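You operate a simulated robot arm through the tools that you are given. There is no shell and no other tool.

You are at the controls of a simulated two-armed robot. One attempt, no reset.

Task
Cap the motor, switch on and give the sifter a trial run.
Fine: the orange motor cap lies on the narrow table. Shut the cap catch, only then red switch to ON; then RUN once and STOP once, both on the grey box on the frame.

It is judged by the outcome, as a careful person would: the job done as asked, and still so three seconds after it is handed in. It fails if anything else is knocked over, pushed out of place, dropped, spilled or broken. A push-on lid holds only when it is set on centred and level and pressed home; a screw cap is set on level and turned clockwise until tight.

Robot
Two 7-joint arms with fingered hands on one trunk that stands fixed in place. Base frame: the origin is at the foot of the trunk, x ahead of it, y to its left, z up. Units: cm, degrees, N and s.
The left shoulder is at [8.8, 17, 116.1], the right one opposite. With the tool pointing down near the work surface each hand reaches from about 10 to 68 cm from the base axis, measured 20 degrees to its own side. Payload 4 kg a hand.
The TCP of each hand is the grasp point between the finger pads, 2.6 cm short of the fingertips. In the tool frame z runs along the fingers and y along their closing line. The gripper opens to 13.2 cm. The gripper's body begins 7.3 cm behind the TCP. The gripper is a hand of 4 fingers: y runs from the thumb to the fingers, the wrist lies at [0, 0, -22.4] in the tool frame.
Orientation is told as [roll, pitch, yaw] about the base's x, y, z axes, in that order, counted from this pose: with the fingers straight down and closing along the base's y, the tool's x points along the base's -x, its y along +y and its z along -z.

Tools
- The arms move only by the tool servo_tool. It takes "left_rows", "right_rows" or both (then of equal length, played together; a hand with none holds still); each is a list of rows, each an object of numbers (a shift or turn left out is 0): "x", "y", "z": the shift along the tool's x, y, z in units of 40 mm (1.0 is 40 mm); "rx", "ry", "rz": the turn, a rotation vector about the tool's x, y, z in units of 8 degrees (1.0 is 8 degrees). In form: [{"x": .., "y": .., "z": .., "rx": .., "ry": .., "rz": ..}, ...]. A call has 1 to 20 rows; each row shifts and turns the commanded pose from where the row before left it, along the tool's axes as they then stand. A call with a number of a shift or a turn outside -1 to 1 is refused whole. Rows are played at 5 a second. More than 5 cm and 8.6 degrees between two rows, and nothing of the call is played. Where a pose cannot be reached the arm comes as near as it can. A force on the tool above 90 N (or 10 N above the force at the start of the call, whichever is more), or a blocked arm, ends the call early, and 0.2 s more pass. In this call time passes only in rows, and 0.2 s behind the last. It gives the time, the measured TCP pose, the force on the tool (base axes), the opening and the grip force at its end, in the units of the frame above (readings bear some noise), with the torque about the TCP (base axes, N m) and any sound that the robot's microphone picked up.
- Cameras (640 x 400 px; columns grow to the right, rows downward): "scene" is now at [15.98, 6.08, 136.31]; the picture's right is [0.66, -0.75, 0.00], its down [-0.37, -0.32, -0.87] and it looks along [0.66, 0.58, -0.49] (base axes); focal length 214 px, centre (320, 200). "left" rides on the left gripper at [-7.3, 0.6, -9.4] in its tool frame; the picture's right is [-0.08, -1.00, 0.00], its down [0.79, -0.06, -0.62] and it looks along [0.61, -0.05, 0.79] (tool axes); focal length 230 px, centre (320, 200). "right" rides on the right gripper at [7.3, 0.6, -9.4] in its tool frame; the picture's right is [-0.08, 1.00, 0.00], its down [-0.78, -0.06, -0.62] and it looks along [-0.61, -0.05, 0.79] (tool axes); focal length 230 px, centre (320, 200). There is no depth. A picture from a camera that has moved, and an enlarged one, comes with that camera's place and axes in the base frame and with its lens. The place of the scene camera against the robot may be out by one fixed shift of up to 2.5 cm in any direction.
- grab_frame(camera): a new picture of that camera. The clock stands still meanwhile.
- move_column(by): slides the trunk up (or, below 0, down) by that many cm; the arms and the scene camera ride with it, the base frame stays. It gives what a move gives, with no picture.
- move_fingers(finger1, finger2, finger3, thumb_bend, hand): sets how far each is bent, from 0 (flat) to 1 (curled in); at 0.3 the hand is open as for a grip, at 0.7 the pads meet at the TCP. One left out holds its place. A second passes; each finger stops where it meets its share of the squeeze, and holds until it gets a number again. It is the only way to open and close the hand. It gives what a move gives, with no picture; readings hold the bend of each and the force on the fingers (four entries, about 0 where the hand has none), thumb and palm.
- pan_tilt(pan, tilt): turns the head with the scene camera to pan (to the left, within 80 degrees either way) and tilt (down, from -29 to 69), counted from straight ahead of the robot. It gives what a move gives.
- enlarge(camera, box): a new picture of the part [left, top, right, bottom] of that camera's present view, enlarged. The clock stands still meanwhile.
- close_job(): hands the job in; it is judged then, once.

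Places have to be worked out from the pictures, the camera data and where the tool is seen. Open the grippers and draw the arms clear of the work before you hand the job in, unless the task says otherwise.

The tools are called after "Request:" as name(argument=value, ...) on one line, values as JSON. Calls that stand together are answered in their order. servo_tool: Moves the arms, as the interface text tells. Its arguments: {"type":"object","properties":{"left_rows":{"type":"array"},"right_rows":{"type":"array"}},"required":[]} The other tools are called the same way: move_column (by) slides the trunk up or down; move_fingers (finger1, finger2, finger3, thumb_bend, hand) moves the fingers one by one; pan_tilt (pan, tilt) turns the head that bears the scene camera; grab_frame (camera) takes a picture; enlarge (camera, box) takes an enlarged picture of a part of a camera's view; close_job () hands the job in.

At the start:

```text
time_s: 0.0
left_ee_pos: [45.13, 44.98, 129.2]
left_tool_rot: [0.0, 0.0, 0.0]
left_wrist_force: [-0.6, 0.3, -1.2]
left_ft_torque: [0.02, 0.0, -0.02]
left_finger_gap: 13.19
left_finger_force: 0.1
left_shape: jaw
left_bend: [0.3, 0.3, 0.3, 0.3]
left_finger forces: [0.0, 0.1, 0.0, 0.0, 0.1, 0.1]
right_ee_pos: [45.95, 2.31, 129.43]
right_tool_rot: [0.0, 0.0, 0.0]
right_wrist_force: [0.1, 0.3, 0.7]
right_ft_torque: [-0.01, 0.01, 0.0]
right_finger_gap: 13.17
right_finger_force: 0.0
right_shape: jaw
right_bend: [0.3, 0.3, 0.3, 0.3]
right_finger forces: [0.0, 0.1, 0.0, 0.1, 0.0, 0.0]
trunk travel left (down, up): [-17.5, 17.6]
head pan, tilt: [41.3, 29.3]
```

scene: 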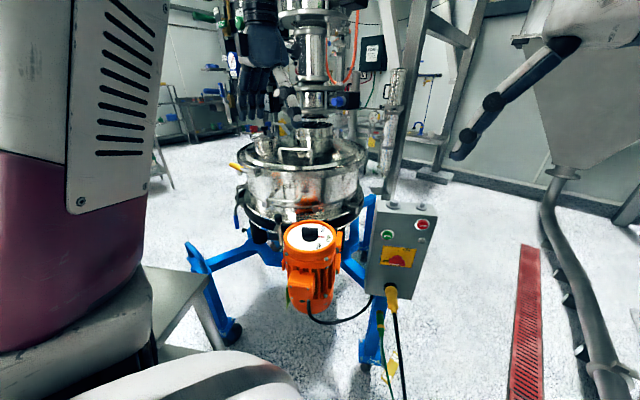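
right: 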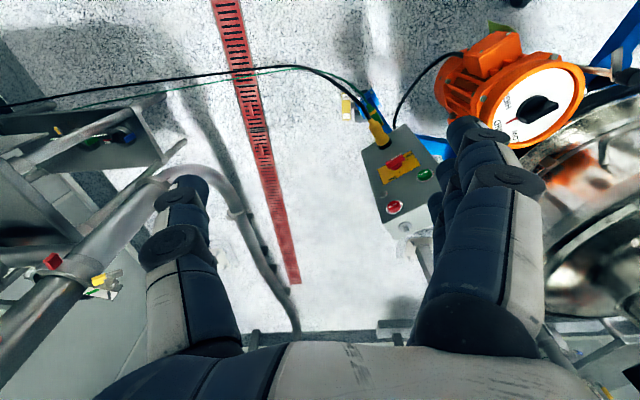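
left: 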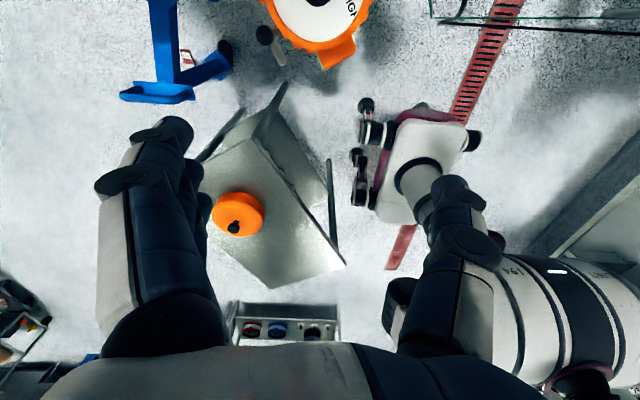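

I start by looking closer at the motor, the grey box and the narrow table with the cap before moving anything.

Request:
enlarge(camera="scene", box=[230, 170, 450, 330])

Request:
enlarge(camera="left", box=[100, 80, 400, 300])

Request:
enlarge(camera="right", box=[330, 0, 640, 240])

```text
2.50 times, centred on (340, 250) of scene
camera zoom: at [15.98, 6.08, 136.31], right [0.66, -0.75, 0.0], down [-0.37, -0.32, -0.87], along [0.66, 0.58, -0.49], focal length 536 px, centre (270, 75)
```

zoom: 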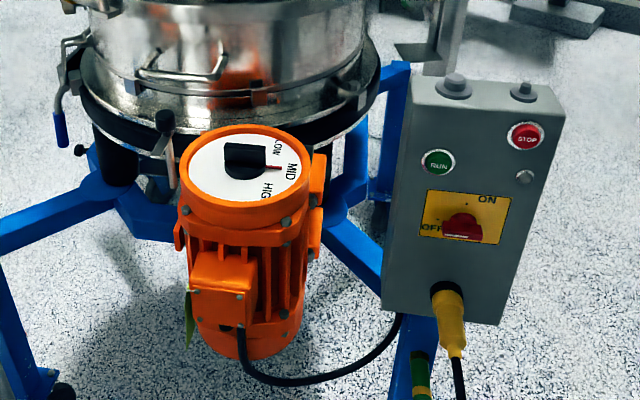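

```text
1.82 times, centred on (250, 190) of left
camera zoom: at [52.46, 45.59, 138.7], right [0.08, -1.0, 0.0], down [-0.79, -0.06, 0.62], along [-0.61, -0.05, -0.79], focal length 418 px, centre (447, 218)
```

zoom: 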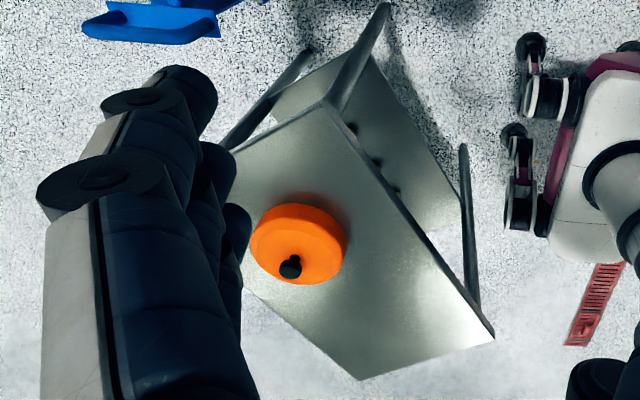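

```text
1.67 times, centred on (485, 120) of right
camera zoom: at [38.64, 2.9, 138.8], right [0.08, 1.0, 0.0], down [0.78, -0.06, 0.62], along [0.61, -0.05, -0.79], focal length 384 px, centre (45, 333)
```

zoom: 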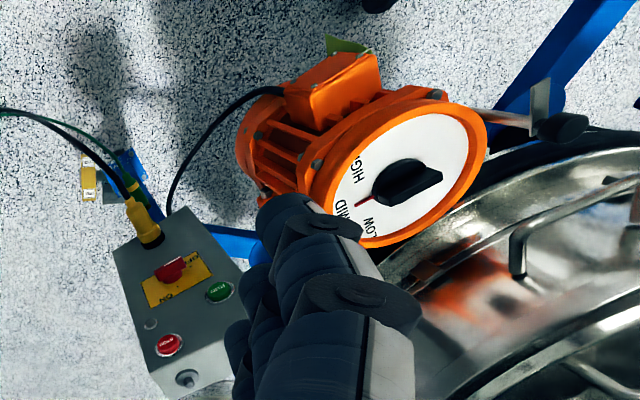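

The motor top triangulates to about (57, 47, 89). I pan the head left to see the cap on the narrow table.

Request:
pan_tilt(pan=80, tilt=40)

Request:
grab_frame(camera="scene")

```text
time_s: 1.1
left_ee_pos: [45.14, 44.82, 129.18]
left_tool_rot: [0.0, -0.1, 0.0]
left_wrist_force: [-0.1, -0.7, 0.5]
left_ft_torque: [0.01, -0.03, 0.0]
left_finger_gap: 13.16
left_finger_force: 0.2
left_shape: jaw
left_bend: [0.3, 0.3, 0.3, 0.3]
left_finger forces: [0.0, 0.0, 0.0, 0.0, 0.0, 0.0]
right_ee_pos: [45.89, 2.32, 129.38]
right_tool_rot: [-0.1, 0.0, 0.0]
right_wrist_force: [0.9, -0.1, -0.1]
right_ft_torque: [-0.01, 0.0, 0.02]
right_finger_gap: 13.18
right_finger_force: 0.0
right_shape: jaw
right_bend: [0.3, 0.3, 0.3, 0.3]
right_finger forces: [0.1, 0.0, 0.0, 0.1, 0.0, 0.1]
trunk travel left (down, up): [-17.5, 17.6]
head pan, tilt: [80.0, 40.0]
```

```text
taken
camera scene: at [10.65, 8.47, 134.66], right [0.98, -0.17, 0.0], down [-0.11, -0.63, -0.77], along [0.13, 0.75, -0.64], focal length 214 px, centre (320, 200)
```

scene: 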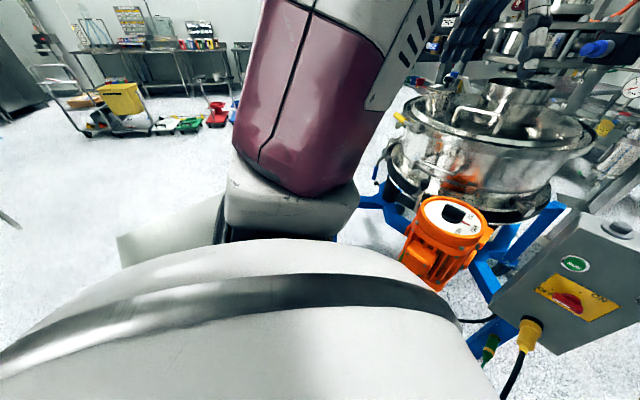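

The shoulder hides the table from the head; from the left-hand camera and the table corner I judge the table top at z≈84–85 and the cap near (6, 66). I bring the left hand over, staying high, to look at it.

Request:
servo_tool(left_rows=[{"x": 0.7, "y": 0.4}, {"x": 0.8, "y": 0.4}, {"x": 0.8, "y": 0.4}, {"x": 0.8, "y": 0.4}, {"x": 0.8, "y": 0.4}, {"x": 0.8, "y": 0.4}, {"x": 0.8, "y": 0.4}, {"x": 0.8, "y": 0.4}, {"x": 0.5, "y": 0.4}])

Request:
grab_frame(camera="left")

Request:
grab_frame(camera="scene")

```text
time_s: 3.0
left_ee_pos: [17.94, 59.33, 129.21]
left_tool_rot: [0.1, 0.1, 0.0]
left_wrist_force: [0.0, -0.2, -0.6]
left_ft_torque: [0.02, 0.0, -0.03]
left_finger_gap: 13.17
left_finger_force: 0.0
left_shape: jaw
left_bend: [0.3, 0.3, 0.3, 0.3]
left_finger forces: [0.0, 0.1, 0.1, 0.0, 0.0, 0.1]
right_ee_pos: [45.92, 2.37, 129.42]
right_tool_rot: [0.1, 0.1, 0.0]
right_wrist_force: [-0.5, -0.1, 0.6]
right_ft_torque: [-0.01, -0.03, 0.0]
right_finger_gap: 13.18
right_finger_force: 0.1
right_shape: jaw
right_bend: [0.3, 0.3, 0.3, 0.3]
right_finger forces: [0.1, 0.0, 0.0, 0.0, 0.0, 0.1]
trunk travel left (down, up): [-17.5, 17.6]
head pan, tilt: [80.0, 40.0]
```

```text
taken
camera left: at [25.14, 60.12, 138.75], right [0.08, -1.0, 0.0], down [-0.79, -0.06, 0.62], along [-0.61, -0.05, -0.79], focal length 230 px, centre (320, 200)
```

left: 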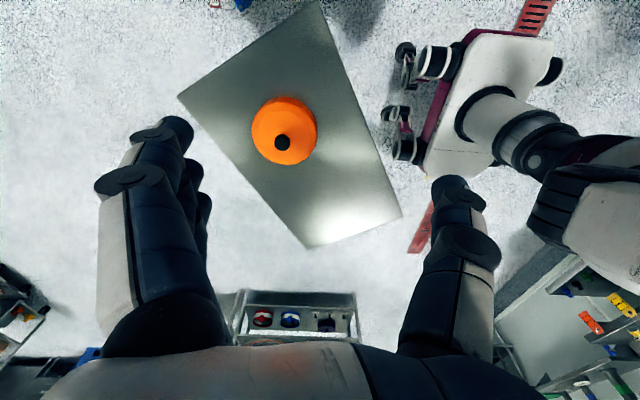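

```text
taken
camera scene: at [10.62, 8.52, 134.66], right [0.98, -0.17, 0.0], down [-0.11, -0.63, -0.77], along [0.13, 0.75, -0.64], focal length 214 px, centre (320, 200)
```

scene: 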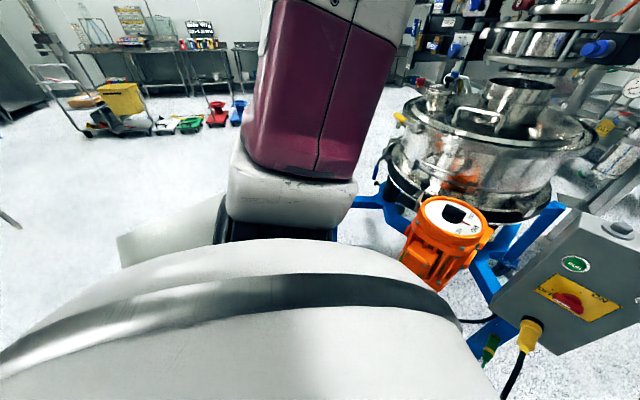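

Two left views put the cap's knob at about (3.7, 66.7, 91) with table top near 83. I enlarge the cap to check its shape.

Request:
enlarge(camera="left", box=[220, 70, 348, 150])

Request:
enlarge(camera="scene", box=[380, 170, 540, 270])

```text
5.00 times, centred on (284, 110) of left
camera zoom: at [25.14, 60.12, 138.75], right [0.08, -1.0, 0.0], down [-0.79, -0.06, 0.62], along [-0.61, -0.05, -0.79], focal length 1150 px, centre (500, 650)
```

zoom: 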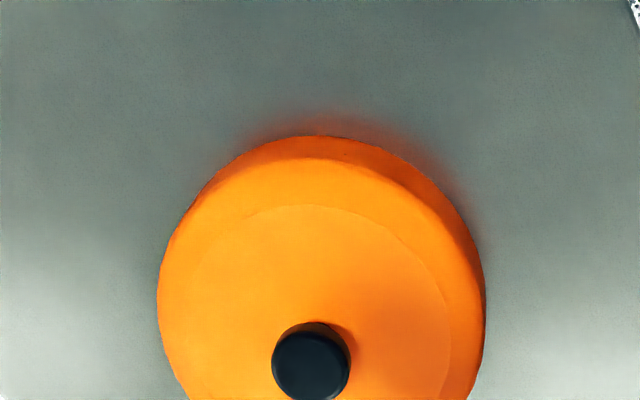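

```text
4.00 times, centred on (460, 220) of scene
camera zoom: at [10.62, 8.52, 134.66], right [0.98, -0.17, 0.0], down [-0.11, -0.63, -0.77], along [0.13, 0.75, -0.64], focal length 858 px, centre (-240, 120)
```

zoom: 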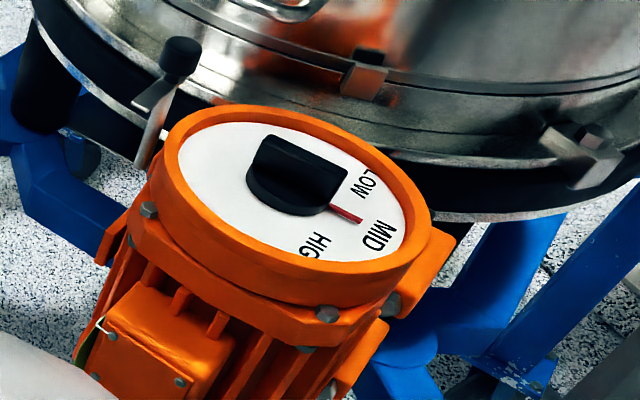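

The motor face is recessed within a rim and the catch looks like a black-knobbed lever behind it. I lower the left hand to hover above the cap for an accurate fix on the knob.

Request:
servo_tool(left_rows=[{"x": 0.5, "y": 0.26, "z": 0.85}, {"x": 0.5, "y": 0.26, "z": 0.85}, {"x": 0.5, "y": 0.26, "z": 0.85}, {"x": 0.5, "y": 0.26, "z": 0.85}, {"x": 0.5, "y": 0.26, "z": 0.85}, {"x": 0.5, "y": 0.26, "z": 0.85}, {"x": 0.5, "y": 0.26, "z": 0.85}])

Request:
grab_frame(camera="left")

Request:
grab_frame(camera="scene")

```text
time_s: 4.7
left_ee_pos: [4.07, 66.55, 104.95]
left_tool_rot: [0.1, 0.0, -0.2]
left_wrist_force: [-0.1, 0.4, -0.1]
left_ft_torque: [0.0, 0.0, 0.0]
left_finger_gap: 13.18
left_finger_force: 0.1
left_shape: jaw
left_bend: [0.3, 0.3, 0.3, 0.3]
left_finger forces: [0.0, 0.1, 0.1, 0.1, 0.0, 0.0]
right_ee_pos: [45.9, 2.32, 129.34]
right_tool_rot: [0.0, -0.1, 0.0]
right_wrist_force: [0.4, 0.3, 0.2]
right_ft_torque: [-0.02, 0.0, -0.02]
right_finger_gap: 13.2
right_finger_force: 0.0
right_shape: jaw
right_bend: [0.3, 0.3, 0.3, 0.3]
right_finger forces: [0.0, 0.0, 0.1, 0.0, 0.0, 0.0]
trunk travel left (down, up): [-17.5, 17.6]
head pan, tilt: [80.0, 40.0]
```

```text
taken
camera left: at [11.34, 67.34, 114.57], right [0.08, -1.0, 0.0], down [-0.78, -0.06, 0.62], along [-0.61, -0.05, -0.79], focal length 230 px, centre (320, 200)
```

left: 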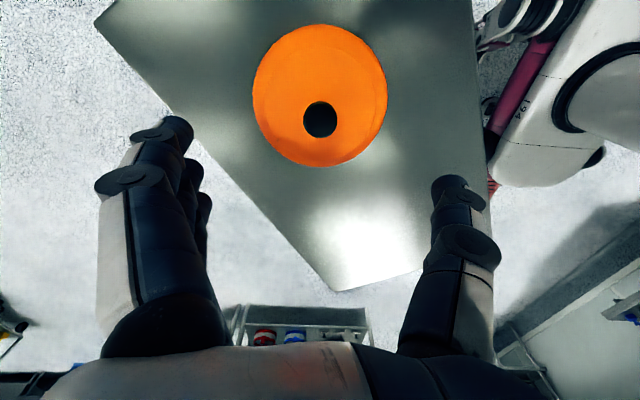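

```text
taken
camera scene: at [10.62, 8.58, 134.65], right [0.98, -0.17, 0.0], down [-0.11, -0.63, -0.77], along [0.13, 0.75, -0.64], focal length 214 px, centre (320, 200)
```

scene: 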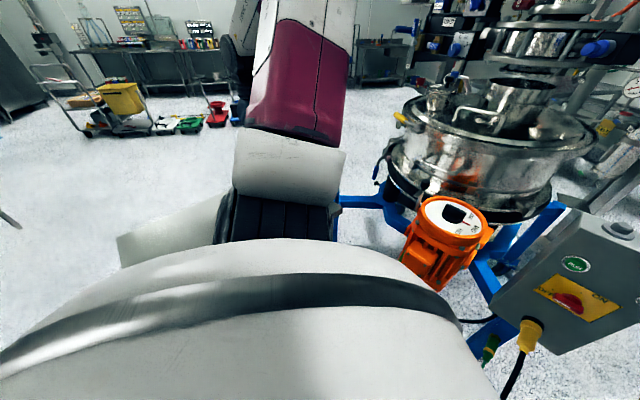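

The knob reads at about (3.3, 66.65, 90.5), right under the left TCP. I enlarge to judge knob height before descending.

Request:
enlarge(camera="left", box=[240, 20, 400, 180])

```text
2.50 times, centred on (320, 100) of left
camera zoom: at [11.34, 67.34, 114.57], right [0.08, -1.0, 0.0], down [-0.78, -0.06, 0.62], along [-0.61, -0.05, -0.79], focal length 575 px, centre (320, 450)
```

zoom: 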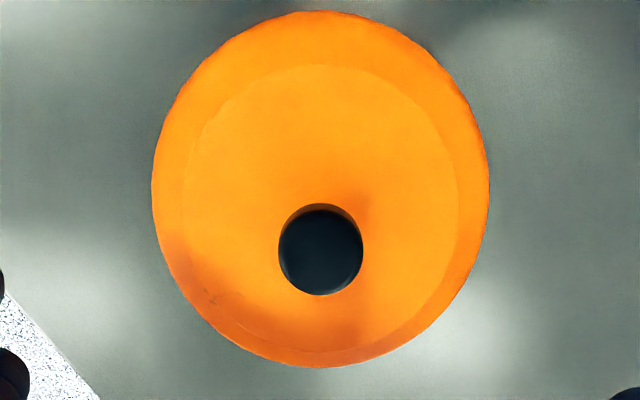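

The knob looks short, so I back the hand off in +x to see it from the side and measure knob height and cap thickness.

Request:
servo_tool(left_rows=[{"x": -0.8, "z": 0.2}, {"x": -0.8, "z": 0.2}, {"x": -0.8, "z": 0.2}, {"x": -0.8, "z": 0.2}, {"x": -0.8, "z": 0.2}, {"x": -0.8, "z": 0.2}])

Request:
enlarge(camera="left", box=[240, 210, 400, 310])

Request:
grab_frame(camera="left")

```text
time_s: 6.0
left_ee_pos: [23.35, 66.6, 100.46]
left_tool_rot: [0.0, 0.0, -0.1]
left_wrist_force: [0.0, -0.6, 0.7]
left_ft_torque: [0.02, 0.03, 0.02]
left_finger_gap: 13.2
left_finger_force: 0.0
left_shape: jaw
left_bend: [0.3, 0.3, 0.3, 0.3]
left_finger forces: [0.0, 0.1, 0.0, 0.0, 0.1, 0.0]
right_ee_pos: [45.97, 2.26, 129.22]
right_tool_rot: [0.0, 0.0, 0.0]
right_wrist_force: [-1.0, 0.5, -1.2]
right_ft_torque: [0.0, 0.0, -0.01]
right_finger_gap: 13.19
right_finger_force: 0.1
right_shape: jaw
right_bend: [0.3, 0.3, 0.3, 0.3]
right_finger forces: [0.0, 0.0, 0.0, 0.0, 0.0, 0.0]
trunk travel left (down, up): [-17.5, 17.6]
head pan, tilt: [80.0, 40.0]
```

```text
4.00 times, centred on (320, 260) of left
camera zoom: at [30.51, 67.19, 110.06], right [0.08, -1.0, 0.0], down [-0.78, -0.06, 0.62], along [-0.62, -0.05, -0.79], focal length 920 px, centre (320, -40)
```

zoom: 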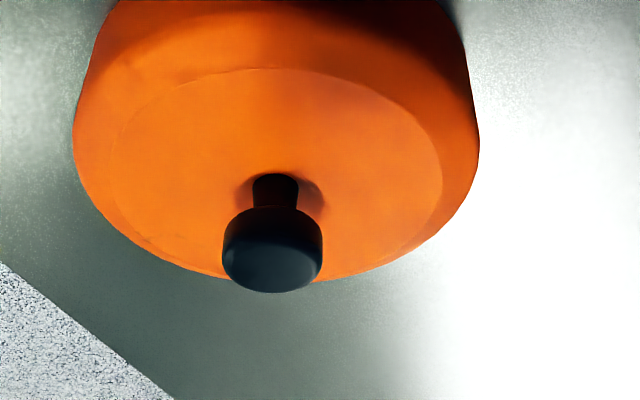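

```text
taken
camera left: at [30.51, 67.19, 110.06], right [0.08, -1.0, 0.0], down [-0.78, -0.06, 0.62], along [-0.62, -0.05, -0.79], focal length 230 px, centre (320, 200)
```

left: 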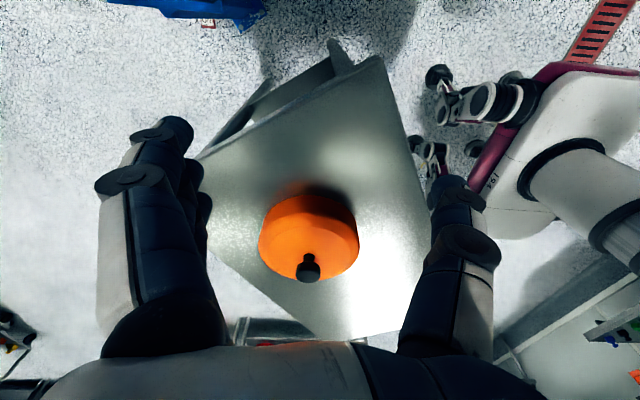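

The cap's knob is a 3.4 cm head on a thin stem: centre (3.6, 66.7), top z≈92.2, cap top ≈88.9. Before gripping, I survey the motor and catch with the right-hand camera, moving it over in front of the motor, high up.

Request:
servo_tool(right_rows=[{"x": 0.2, "y": 0.8, "z": 0.2}, {"x": 0.2, "y": 0.8, "z": 0.2}, {"x": 0.2, "y": 0.8, "z": 0.2}, {"x": 0.2, "y": 0.8, "z": 0.2}, {"x": 0.2, "y": 0.8, "z": 0.2}, {"x": 0.2, "y": 0.8, "z": 0.2}, {"x": 0.2, "y": 0.8, "z": 0.2}])

Request:
pan_tilt(pan=50, tilt=40)

Request:
grab_frame(camera="right")

Request:
grab_frame(camera="scene")

```text
time_s: 7.8
left_ee_pos: [23.38, 66.57, 100.64]
left_tool_rot: [0.1, 0.0, 0.0]
left_wrist_force: [-0.1, -0.5, -0.6]
left_ft_torque: [0.03, 0.01, 0.01]
left_finger_gap: 13.17
left_finger_force: 0.0
left_shape: jaw
left_bend: [0.3, 0.3, 0.3, 0.3]
left_finger forces: [0.0, 0.1, 0.0, 0.1, 0.0, 0.0]
right_ee_pos: [43.11, 17.81, 125.57]
right_tool_rot: [3.0, 0.7, -3.8]
right_wrist_force: [0.8, -0.2, 0.0]
right_ft_torque: [-0.01, 0.0, 0.03]
right_finger_gap: 13.18
right_finger_force: 0.0
right_shape: jaw
right_bend: [0.3, 0.3, 0.3, 0.3]
right_finger forces: [0.1, 0.0, 0.0, 0.1, 0.0, 0.0]
right hand out of reach, approached as far as the arm can: row 6, 7
trunk travel left (down, up): [-17.5, 17.6]
head pan, tilt: [80.0, 40.0]
stopped in row 7 (right hand): the arm was blocked; the commanded pose is now the measured one
```

```text
time_s: 8.8
left_ee_pos: [23.23, 66.45, 100.68]
left_tool_rot: [0.1, 0.0, -0.1]
left_wrist_force: [-0.1, -0.9, -0.5]
left_ft_torque: [0.0, 0.01, 0.03]
left_finger_gap: 13.21
left_finger_force: 0.0
left_shape: jaw
left_bend: [0.3, 0.3, 0.3, 0.3]
left_finger forces: [0.1, 0.1, 0.1, 0.1, 0.0, 0.1]
right_ee_pos: [42.99, 17.99, 125.61]
right_tool_rot: [2.9, 0.7, -3.8]
right_wrist_force: [0.3, -0.1, -0.2]
right_ft_torque: [0.04, -0.01, -0.04]
right_finger_gap: 13.17
right_finger_force: 0.0
right_shape: jaw
right_bend: [0.3, 0.3, 0.3, 0.3]
right_finger forces: [0.0, 0.1, 0.0, 0.1, 0.0, 0.0]
trunk travel left (down, up): [-17.5, 17.6]
head pan, tilt: [50.0, 40.0]
```

```text
taken
camera right: at [35.78, 18.54, 135.13], right [0.14, 0.99, 0.05], down [0.78, -0.14, 0.6], along [0.6, -0.05, -0.8], focal length 230 px, centre (320, 200)
```

right: 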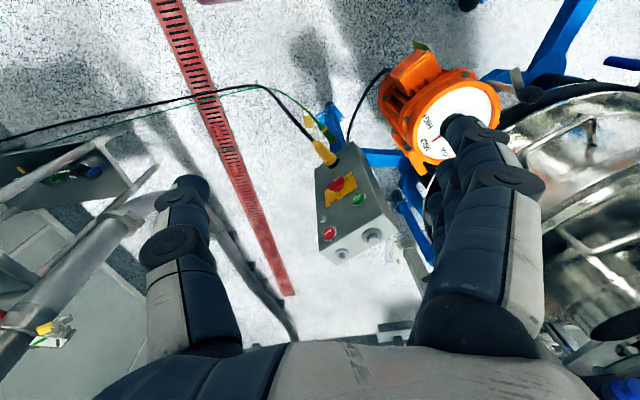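

```text
taken
camera scene: at [14.61, 6.62, 134.66], right [0.77, -0.64, 0.0], down [-0.41, -0.49, -0.77], along [0.49, 0.59, -0.64], focal length 214 px, centre (320, 200)
```

scene: 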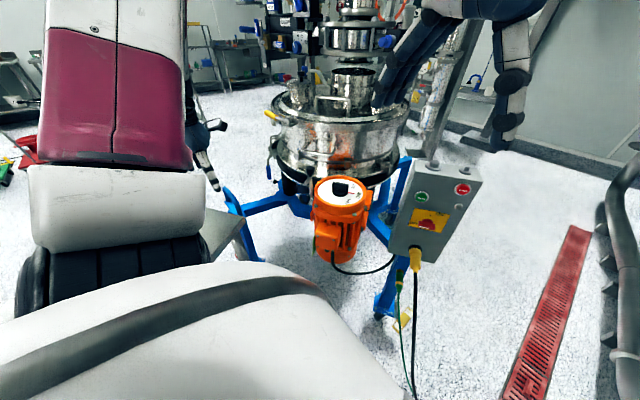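

The right arm's reach ends here, but its view is useful. I enlarge the motor, catch and box in both views.

Request:
enlarge(camera="right", box=[300, 30, 540, 280])

Request:
enlarge(camera="scene", box=[280, 150, 400, 270])

Request:
enlarge(camera="scene", box=[370, 150, 490, 270])

```text
1.60 times, centred on (420, 155) of right
camera zoom: at [35.78, 18.54, 135.13], right [0.14, 0.99, 0.05], down [0.78, -0.14, 0.6], along [0.6, -0.05, -0.8], focal length 368 px, centre (160, 272)
```

zoom: 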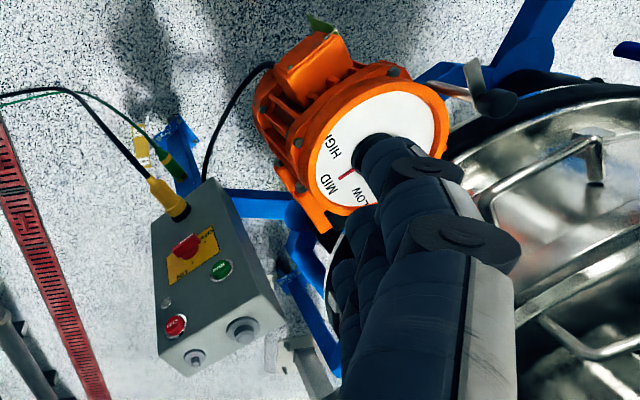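

```text
3.33 times, centred on (340, 210) of scene
camera zoom: at [14.61, 6.62, 134.66], right [0.77, -0.64, 0.0], down [-0.41, -0.49, -0.77], along [0.49, 0.59, -0.64], focal length 715 px, centre (253, 167)
```

zoom: 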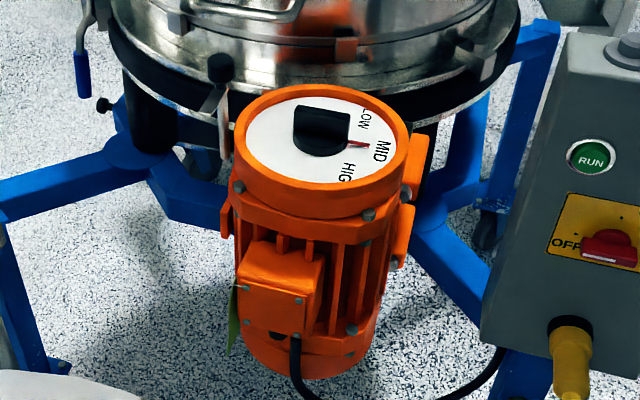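

```text
3.33 times, centred on (430, 210) of scene
camera zoom: at [14.61, 6.62, 134.66], right [0.77, -0.64, 0.0], down [-0.41, -0.49, -0.77], along [0.49, 0.59, -0.64], focal length 715 px, centre (-47, 167)
```

zoom: 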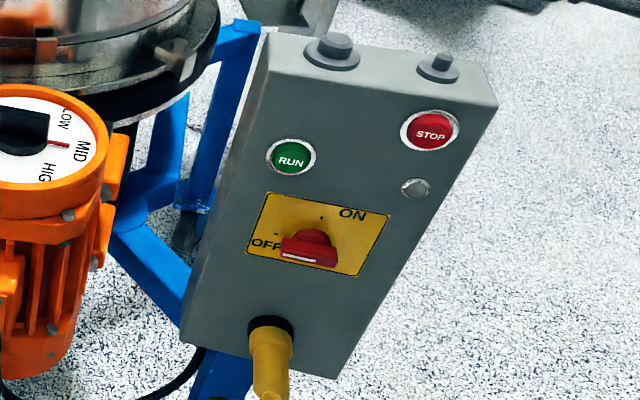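

Motor estimates range over (54–57, 43–47, 89–93), so I want a close look with the left camera before carrying the cap there. I raise the left hand and bring it in near the motor, staying high.

Request:
servo_tool(left_rows=[{"z": -0.9}, {"z": -0.9}, {"z": -0.9}, {"z": -0.9}, {"z": -0.9}, {"z": -0.9}, {"x": -0.75, "y": -0.57}, {"x": -0.75, "y": -0.57}, {"x": -0.75, "y": -0.57}, {"x": -0.75, "y": -0.57}, {"x": -0.75, "y": -0.57}, {"x": -0.75, "y": -0.57}, {"x": -0.75, "y": -0.57}, {"x": -0.75, "y": -0.57}, {"x": -0.75, "y": -0.57}])

Request:
grab_frame(camera="left")

Request:
grab_frame(camera="scene")

Request:
grab_frame(camera="right")

```text
time_s: 12.0
left_ee_pos: [50.51, 45.87, 122.15]
left_tool_rot: [0.0, 0.1, 0.0]
left_wrist_force: [0.4, -0.7, 0.0]
left_ft_torque: [0.01, 0.0, -0.02]
left_finger_gap: 13.19
left_finger_force: 0.1
left_shape: jaw
left_bend: [0.3, 0.3, 0.3, 0.3]
left_finger forces: [0.0, 0.1, 0.0, 0.0, 0.1, 0.0]
right_ee_pos: [42.99, 17.98, 125.53]
right_tool_rot: [3.0, 0.8, -3.8]
right_wrist_force: [0.3, 0.6, 0.3]
right_ft_torque: [0.01, 0.03, 0.0]
right_finger_gap: 13.18
right_finger_force: 0.1
right_shape: jaw
right_bend: [0.3, 0.3, 0.3, 0.3]
right_finger forces: [0.0, 0.0, 0.0, 0.1, 0.0, 0.1]
trunk travel left (down, up): [-17.5, 17.6]
head pan, tilt: [50.0, 40.0]
```

```text
taken
camera left: at [57.65, 46.49, 131.69], right [0.08, -1.0, 0.0], down [-0.78, -0.06, 0.62], along [-0.62, -0.05, -0.79], focal length 230 px, centre (320, 200)
```

left: 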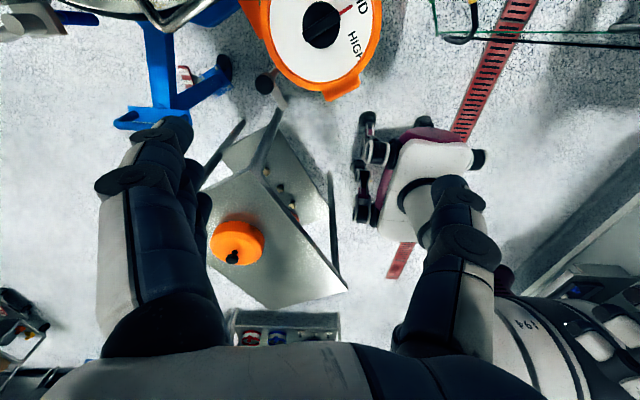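

```text
taken
camera scene: at [14.7, 6.59, 134.64], right [0.77, -0.64, 0.0], down [-0.41, -0.49, -0.77], along [0.49, 0.59, -0.64], focal length 214 px, centre (320, 200)
```

scene: 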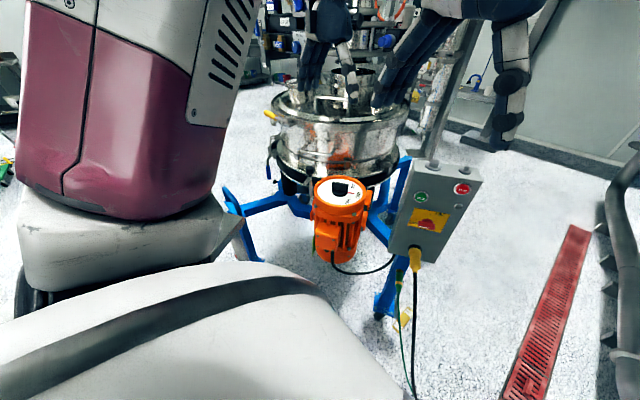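

```text
taken
camera right: at [35.87, 18.51, 135.09], right [0.14, 0.99, 0.05], down [0.78, -0.14, 0.6], along [0.6, -0.05, -0.8], focal length 230 px, centre (320, 200)
```

right: 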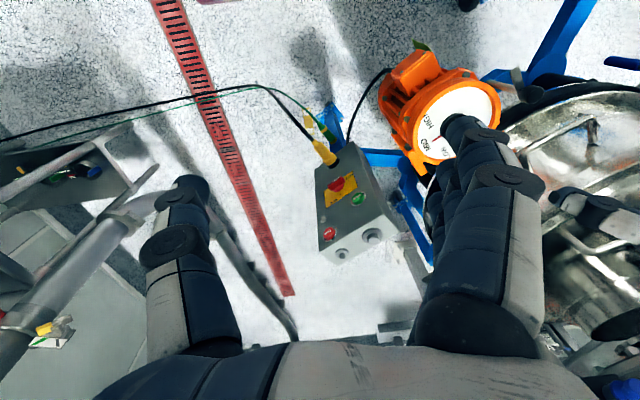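

Motor centre is at the top edge of the left view; I tilt the hand by 24° (fingers forward) so the camera looks at the motor face and catch.

Request:
servo_tool(left_rows=[{"ry": -1}, {"ry": -1}, {"ry": -1}])

Request:
grab_frame(camera="left")

Request:
enlarge(camera="left", box=[220, 20, 420, 220])

```text
time_s: 12.8
left_ee_pos: [50.23, 45.91, 122.26]
left_tool_rot: [0.0, -24.2, 0.1]
left_wrist_force: [0.5, -0.1, 0.1]
left_ft_torque: [-0.03, -0.02, 0.0]
left_finger_gap: 13.18
left_finger_force: 0.1
left_shape: jaw
left_bend: [0.3, 0.3, 0.3, 0.3]
left_finger forces: [0.0, 0.0, 0.0, 0.0, 0.0, 0.1]
right_ee_pos: [42.91, 17.92, 125.58]
right_tool_rot: [2.9, 0.5, -3.9]
right_wrist_force: [0.0, -0.4, -1.3]
right_ft_torque: [0.02, -0.01, -0.01]
right_finger_gap: 13.2
right_finger_force: 0.1
right_shape: jaw
right_bend: [0.3, 0.3, 0.3, 0.3]
right_finger forces: [0.1, 0.0, 0.0, 0.0, 0.0, 0.1]
trunk travel left (down, up): [-17.5, 17.6]
head pan, tilt: [50.0, 40.0]
```

```text
taken
camera left: at [52.91, 46.61, 133.94], right [0.07, -1.0, 0.03], down [-0.97, -0.06, 0.24], along [-0.24, -0.05, -0.97], focal length 230 px, centre (320, 200)
```

left: 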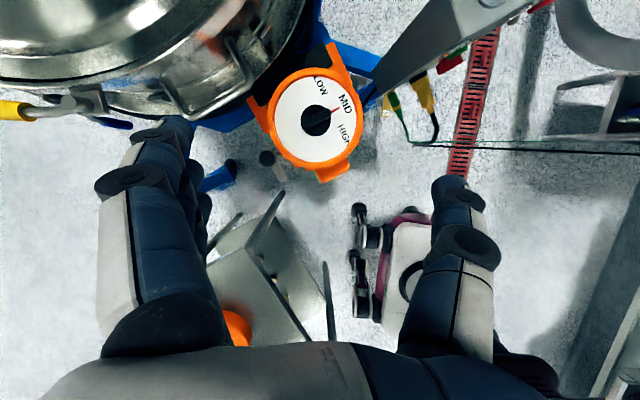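

```text
2.00 times, centred on (320, 120) of left
camera zoom: at [52.91, 46.61, 133.94], right [0.07, -1.0, 0.03], down [-0.97, -0.06, 0.24], along [-0.24, -0.05, -0.97], focal length 460 px, centre (320, 360)
```

zoom: 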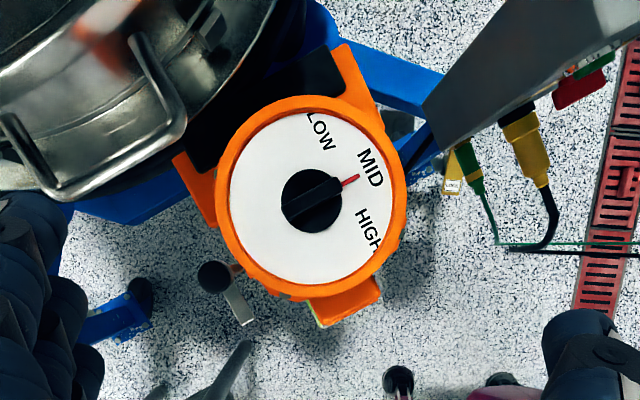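

The rim centre comes out at about (57, 46.2, ~90) with diameter ≈17, matching the cap. I enlarge the catch (black ball and strip beside the rim) from left and scene cameras.

Request:
enlarge(camera="left", box=[245, 130, 325, 190])

Request:
enlarge(camera="scene", box=[295, 160, 355, 205])

Request:
enlarge(camera="right", box=[460, 50, 560, 120])

```text
6.67 times, centred on (285, 160) of left
camera zoom: at [52.91, 46.61, 133.94], right [0.07, -1.0, 0.03], down [-0.97, -0.06, 0.24], along [-0.24, -0.05, -0.97], focal length 1534 px, centre (553, 467)
```

zoom: 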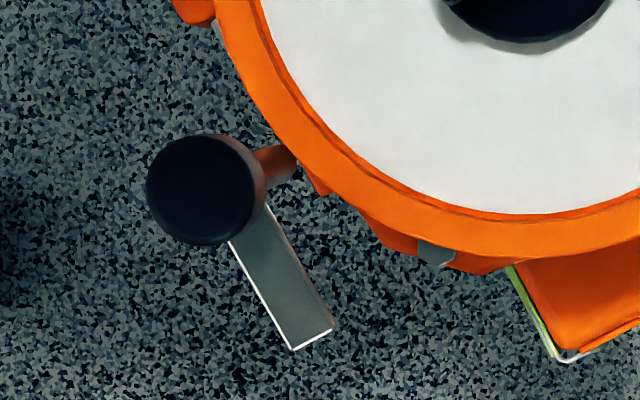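

```text
8.89 times, centred on (325, 182) of scene
camera zoom: at [14.57, 6.6, 134.67], right [0.77, -0.64, 0.0], down [-0.41, -0.49, -0.77], along [0.49, 0.59, -0.64], focal length 1906 px, centre (276, 356)
```

zoom: 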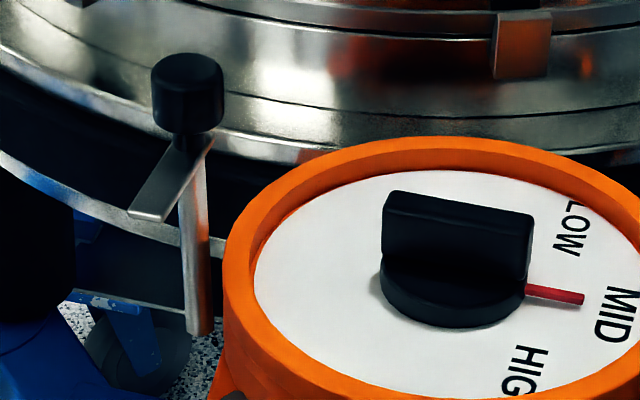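

```text
5.71 times, centred on (510, 85) of right
camera zoom: at [35.73, 18.52, 135.15], right [0.14, 0.99, 0.05], down [0.78, -0.14, 0.6], along [0.6, -0.05, -0.8], focal length 1315 px, centre (-766, 857)
```

zoom: 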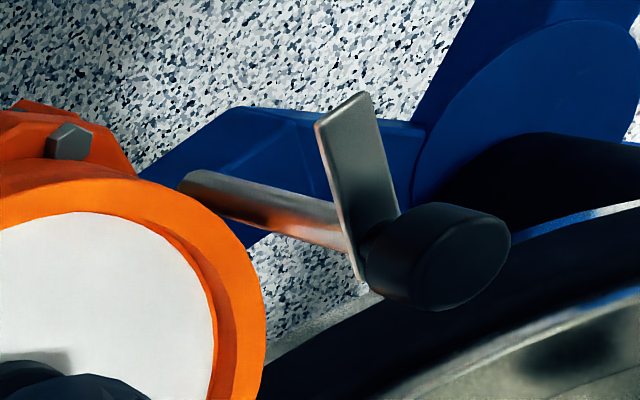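

The catch is a vertical rod with a black knob at about (50, 53.6, top 96) and a flat tongue pointing away (~220°); it must be turned ~90° anticlockwise so the tongue lies over the cap. I take a sharper picture of the rim to fix its centre.

Request:
enlarge(camera="left", box=[255, 60, 375, 180])

```text
3.33 times, centred on (315, 120) of left
camera zoom: at [52.91, 46.61, 133.94], right [0.07, -1.0, 0.03], down [-0.97, -0.06, 0.24], along [-0.24, -0.05, -0.97], focal length 767 px, centre (337, 467)
```

zoom: 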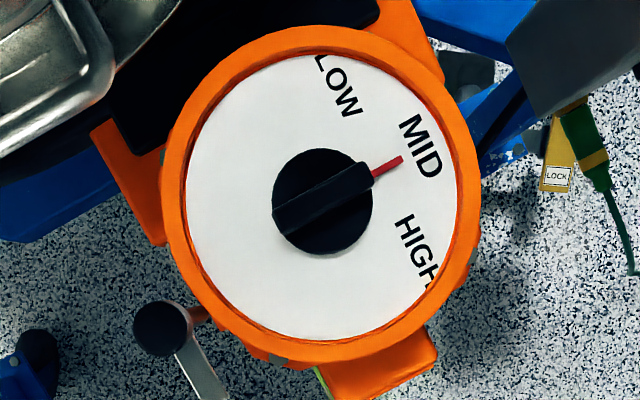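

Rim centre ≈(57.15, 46.15), outer radius ≈8.6, inner ≈7.5, so the cap (radius ≈7.6) seems to plug into the recess; catch knob axis ≈(50.2, 53.7). I level the left hand, move the right arm back out of the way, and then raise the trunk a little to gain horizontal reach over the motor.

Request:
servo_tool(left_rows=[{"ry": 1}, {"ry": 1}, {"ry": 1}, {}], right_rows=[{"y": -0.9}, {"y": -0.9}, {"y": -0.9}, {"y": -0.9}])

Request:
move_column(by=7)

```text
time_s: 13.8
left_ee_pos: [50.09, 45.83, 122.25]
left_tool_rot: [0.1, 0.0, 0.0]
left_wrist_force: [0.4, 0.2, -0.1]
left_ft_torque: [0.0, 0.0, 0.0]
left_finger_gap: 13.17
left_finger_force: 0.2
left_shape: jaw
left_bend: [0.3, 0.3, 0.3, 0.3]
left_finger forces: [0.0, 0.0, 0.0, 0.0, 0.0, 0.0]
right_ee_pos: [41.87, 3.91, 124.78]
right_tool_rot: [2.6, 0.5, -3.4]
right_wrist_force: [0.6, -0.2, -0.4]
right_ft_torque: [0.0, -0.01, -0.04]
right_finger_gap: 13.18
right_finger_force: 0.0
right_shape: jaw
right_bend: [0.3, 0.3, 0.3, 0.3]
right_finger forces: [0.1, 0.0, 0.0, 0.1, 0.0, 0.0]
trunk travel left (down, up): [-17.5, 17.6]
head pan, tilt: [50.0, 40.0]
```

```text
time_s: 14.9
left_ee_pos: [50.31, 45.99, 129.11]
left_tool_rot: [0.0, 0.1, -0.1]
left_wrist_force: [1.0, -1.3, -0.3]
left_ft_torque: [-0.02, 0.01, -0.02]
left_finger_gap: 13.23
left_finger_force: 0.1
left_shape: jaw
left_bend: [0.3, 0.3, 0.3, 0.3]
left_finger forces: [0.0, 0.0, 0.0, 0.0, 0.0, 0.0]
right_ee_pos: [41.98, 3.83, 131.65]
right_tool_rot: [2.6, 0.7, -3.5]
right_wrist_force: [0.1, -0.4, -0.5]
right_ft_torque: [-0.01, -0.01, -0.01]
right_finger_gap: 13.2
right_finger_force: 0.1
right_shape: jaw
right_bend: [0.3, 0.3, 0.3, 0.3]
right_finger forces: [0.0, 0.0, 0.1, 0.0, 0.0, 0.0]
trunk travel left (down, up): [-24.5, 10.6]
head pan, tilt: [50.0, 40.0]
```

I test reach by lowering the empty left hand to above the motor centre at z≈106 (fingertips ~103, well above the rim) and look from there.

Request:
servo_tool(left_rows=[{"x": -0.25, "z": 0.95}, {"x": -0.25, "z": 0.95}, {"x": -0.25, "z": 0.95}, {"x": -0.25, "z": 0.95}, {"x": -0.25, "z": 0.95}, {"x": -0.45, "z": 0.95}])

Request:
grab_frame(camera="left")

Request:
grab_frame(camera="scene")

Request:
grab_frame(camera="right")

```text
time_s: 16.3
left_ee_pos: [57.2, 45.98, 106.18]
left_tool_rot: [0.0, -0.1, -0.1]
left_wrist_force: [0.8, 0.7, -0.5]
left_ft_torque: [0.02, -0.01, -0.03]
left_finger_gap: 13.18
left_finger_force: 0.1
left_shape: jaw
left_bend: [0.3, 0.3, 0.3, 0.3]
left_finger forces: [0.0, 0.0, 0.0, 0.0, 0.1, 0.0]
right_ee_pos: [41.86, 3.91, 131.7]
right_tool_rot: [2.5, 0.6, -3.5]
right_wrist_force: [0.2, 0.0, 0.2]
right_ft_torque: [0.01, 0.04, 0.01]
right_finger_gap: 13.19
right_finger_force: 0.1
right_shape: jaw
right_bend: [0.3, 0.3, 0.3, 0.3]
right_finger forces: [0.0, 0.0, 0.0, 0.0, 0.0, 0.0]
trunk travel left (down, up): [-24.5, 10.6]
head pan, tilt: [50.0, 40.0]
```

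```text
taken
camera left: at [64.37, 46.69, 115.64], right [0.08, -1.0, 0.0], down [-0.78, -0.06, 0.62], along [-0.61, -0.05, -0.79], focal length 230 px, centre (320, 200)
```

left: 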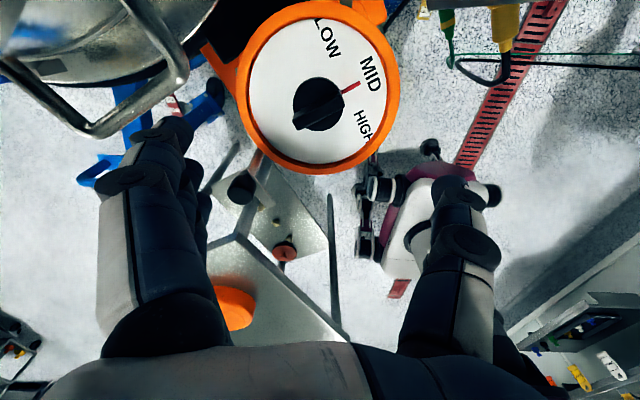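

```text
taken
camera scene: at [10.66, 6.67, 141.82], right [0.77, -0.64, 0.0], down [-0.41, -0.49, -0.77], along [0.49, 0.59, -0.64], focal length 214 px, centre (320, 200)
```

scene: 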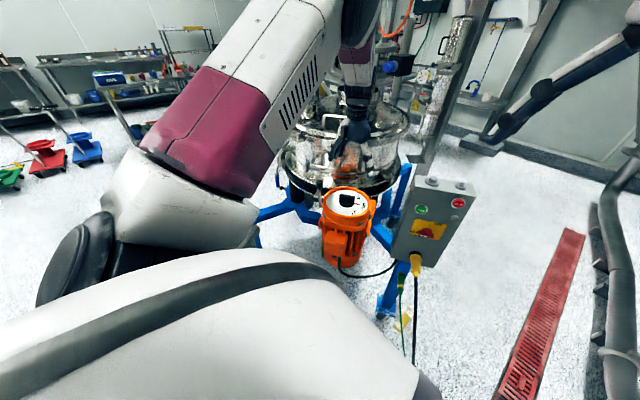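

```text
taken
camera right: at [34.8, 4.48, 141.18], right [0.14, 0.99, 0.04], down [0.79, -0.14, 0.6], along [0.6, -0.05, -0.8], focal length 230 px, centre (320, 200)
```

right: 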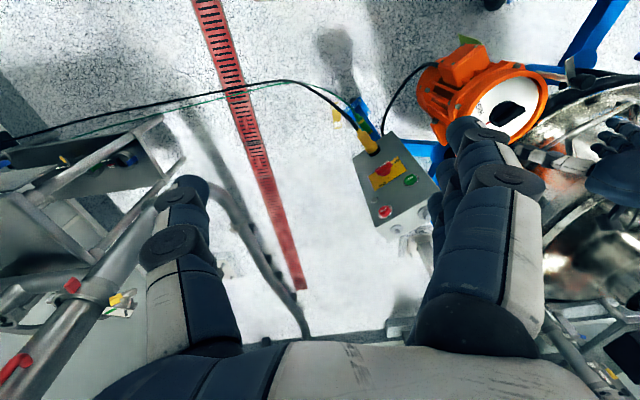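

Reach is fine here. I enlarge to refine the rim centre, its height and the catch from this close view.

Request:
enlarge(camera="left", box=[210, 0, 410, 200])

```text
2.00 times, centred on (310, 100) of left
camera zoom: at [64.37, 46.69, 115.64], right [0.08, -1.0, 0.0], down [-0.78, -0.06, 0.62], along [-0.61, -0.05, -0.79], focal length 460 px, centre (340, 400)
```

zoom: 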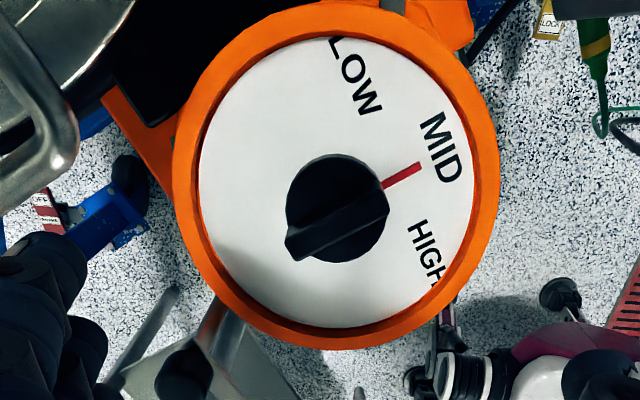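

Refined rim: centre ≈(57.25, 46.25), top z≈90.5. Now I retrace: up, then over the cap.

Request:
servo_tool(left_rows=[{"z": -0.9}, {"z": -0.9}, {"z": -0.9}, {"z": -0.9}, {"x": 0.84, "y": 0.324}, {"x": 0.84, "y": 0.324}, {"x": 0.84, "y": 0.324}, {"x": 0.84, "y": 0.324}, {"x": 0.84, "y": 0.324}, {"x": 0.84, "y": 0.324}, {"x": 0.84, "y": 0.324}, {"x": 0.84, "y": 0.324}, {"x": 0.84, "y": 0.324}, {"x": 0.84, "y": 0.324}, {"x": 0.84, "y": 0.324}, {"x": 0.84, "y": 0.324}, {"x": 0.84, "y": 0.324}, {"x": 0.84, "y": 0.324}, {"x": 0.84, "y": 0.324}, {"x": 0.8, "y": 0.324}])

Request:
servo_tool(left_rows=[{"z": 0.7}, {"z": 0.7}, {"z": 0.7}, {"z": 0.7}, {"z": 0.7}])

Request:
grab_frame(camera="left")

```text
time_s: 20.5
left_ee_pos: [3.28, 66.74, 120.66]
left_tool_rot: [0.0, 0.0, -0.1]
left_wrist_force: [0.2, 0.4, -0.6]
left_ft_torque: [0.0, -0.01, -0.01]
left_finger_gap: 13.18
left_finger_force: 0.0
left_shape: jaw
left_bend: [0.3, 0.3, 0.3, 0.3]
left_finger forces: [0.0, 0.0, 0.0, 0.1, 0.0, 0.0]
right_ee_pos: [41.83, 3.82, 131.77]
right_tool_rot: [2.5, 0.6, -3.5]
right_wrist_force: [-1.0, 0.1, 0.0]
right_ft_torque: [-0.03, 0.01, 0.0]
right_finger_gap: 13.19
right_finger_force: 0.0
right_shape: jaw
right_bend: [0.3, 0.3, 0.3, 0.3]
right_finger forces: [0.0, 0.1, 0.1, 0.0, 0.1, 0.0]
trunk travel left (down, up): [-24.5, 10.6]
head pan, tilt: [50.0, 40.0]
```

```text
time_s: 21.7
left_ee_pos: [3.57, 66.78, 106.64]
left_tool_rot: [-0.1, 0.0, 0.0]
left_wrist_force: [0.6, -0.8, 0.2]
left_ft_torque: [-0.05, 0.0, -0.01]
left_finger_gap: 13.18
left_finger_force: 0.0
left_shape: jaw
left_bend: [0.3, 0.3, 0.3, 0.3]
left_finger forces: [0.0, 0.1, 0.0, 0.0, 0.0, 0.0]
right_ee_pos: [41.81, 3.9, 131.66]
right_tool_rot: [2.6, 0.6, -3.6]
right_wrist_force: [0.6, 0.4, -0.7]
right_ft_torque: [-0.03, 0.0, 0.0]
right_finger_gap: 13.17
right_finger_force: 0.1
right_shape: jaw
right_bend: [0.3, 0.3, 0.3, 0.3]
right_finger forces: [0.0, 0.0, 0.0, 0.0, 0.0, 0.0]
trunk travel left (down, up): [-24.5, 10.6]
head pan, tilt: [50.0, 40.0]
```

```text
taken
camera left: at [10.74, 67.51, 116.16], right [0.08, -1.0, 0.0], down [-0.78, -0.06, 0.62], along [-0.61, -0.05, -0.79], focal length 230 px, centre (320, 200)
```

left: 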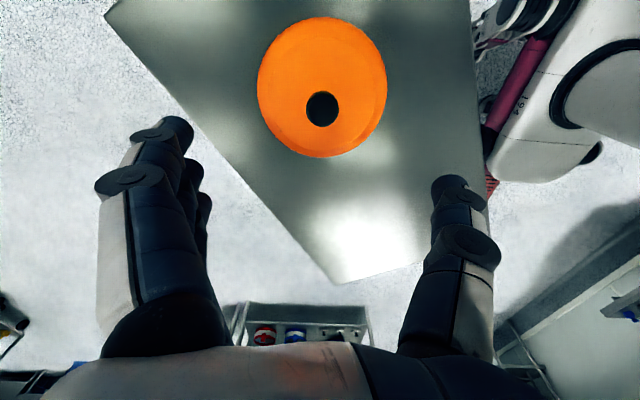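

Knob centre reads (3.5, 66.7), well aligned with the TCP. I descend to TCP z≈94.5 and half close the fingers to see how the tips move.

Request:
servo_tool(left_rows=[{"z": 0.75}, {"z": 0.75}, {"z": 0.75}, {"z": 0.75}])

Request:
move_fingers(hand="left", finger1=0.5, finger2=0.5, finger3=0.5, thumb_bend=0.5)

Request:
grab_frame(camera="left")

```text
time_s: 22.7
left_ee_pos: [3.44, 66.95, 94.65]
left_tool_rot: [-0.1, 0.0, -0.1]
left_wrist_force: [-0.2, 0.8, 0.7]
left_ft_torque: [0.0, 0.02, 0.01]
left_finger_gap: 13.2
left_finger_force: 0.0
left_shape: jaw
left_bend: [0.3, 0.3, 0.3, 0.3]
left_finger forces: [0.0, 0.0, 0.0, 0.0, 0.0, 0.1]
right_ee_pos: [41.92, 3.78, 131.7]
right_tool_rot: [2.5, 0.6, -3.5]
right_wrist_force: [0.5, -0.5, 1.3]
right_ft_torque: [0.0, 0.01, 0.01]
right_finger_gap: 13.19
right_finger_force: 0.1
right_shape: jaw
right_bend: [0.3, 0.3, 0.3, 0.3]
right_finger forces: [0.1, 0.1, 0.0, 0.0, 0.0, 0.1]
trunk travel left (down, up): [-24.5, 10.6]
head pan, tilt: [50.0, 40.0]
```

```text
time_s: 23.7
left_ee_pos: [3.48, 66.99, 94.73]
left_tool_rot: [0.1, 0.0, -0.1]
left_wrist_force: [-0.8, 0.1, -0.5]
left_ft_torque: [-0.02, -0.01, -0.05]
left_finger_gap: 7.19
left_finger_force: 0.1
left_shape: fingers
left_bend: [0.5, 0.5, 0.5, 0.5]
left_finger forces: [0.0, 0.1, 0.1, 0.0, 0.0, 0.0]
right_ee_pos: [41.92, 3.83, 131.69]
right_tool_rot: [2.6, 0.6, -3.6]
right_wrist_force: [0.0, -0.7, 0.3]
right_ft_torque: [0.01, 0.0, -0.01]
right_finger_gap: 13.17
right_finger_force: 0.0
right_shape: jaw
right_bend: [0.3, 0.3, 0.3, 0.3]
right_finger forces: [0.1, 0.0, 0.1, 0.0, 0.0, 0.1]
trunk travel left (down, up): [-24.5, 10.6]
head pan, tilt: [50.0, 40.0]
```

```text
taken
camera left: at [10.56, 67.6, 104.24], right [0.08, -1.0, 0.0], down [-0.79, -0.06, 0.62], along [-0.61, -0.05, -0.79], focal length 230 px, centre (320, 200)
```

left: 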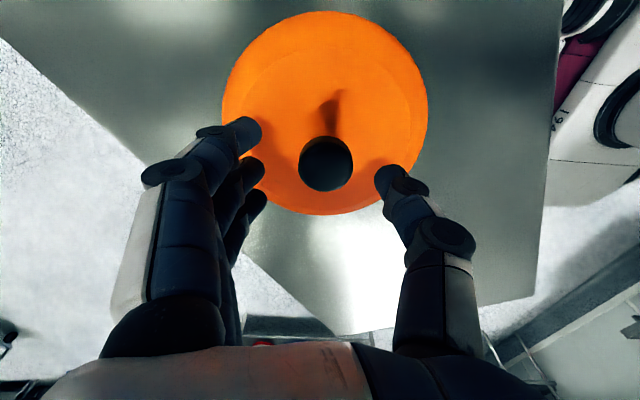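

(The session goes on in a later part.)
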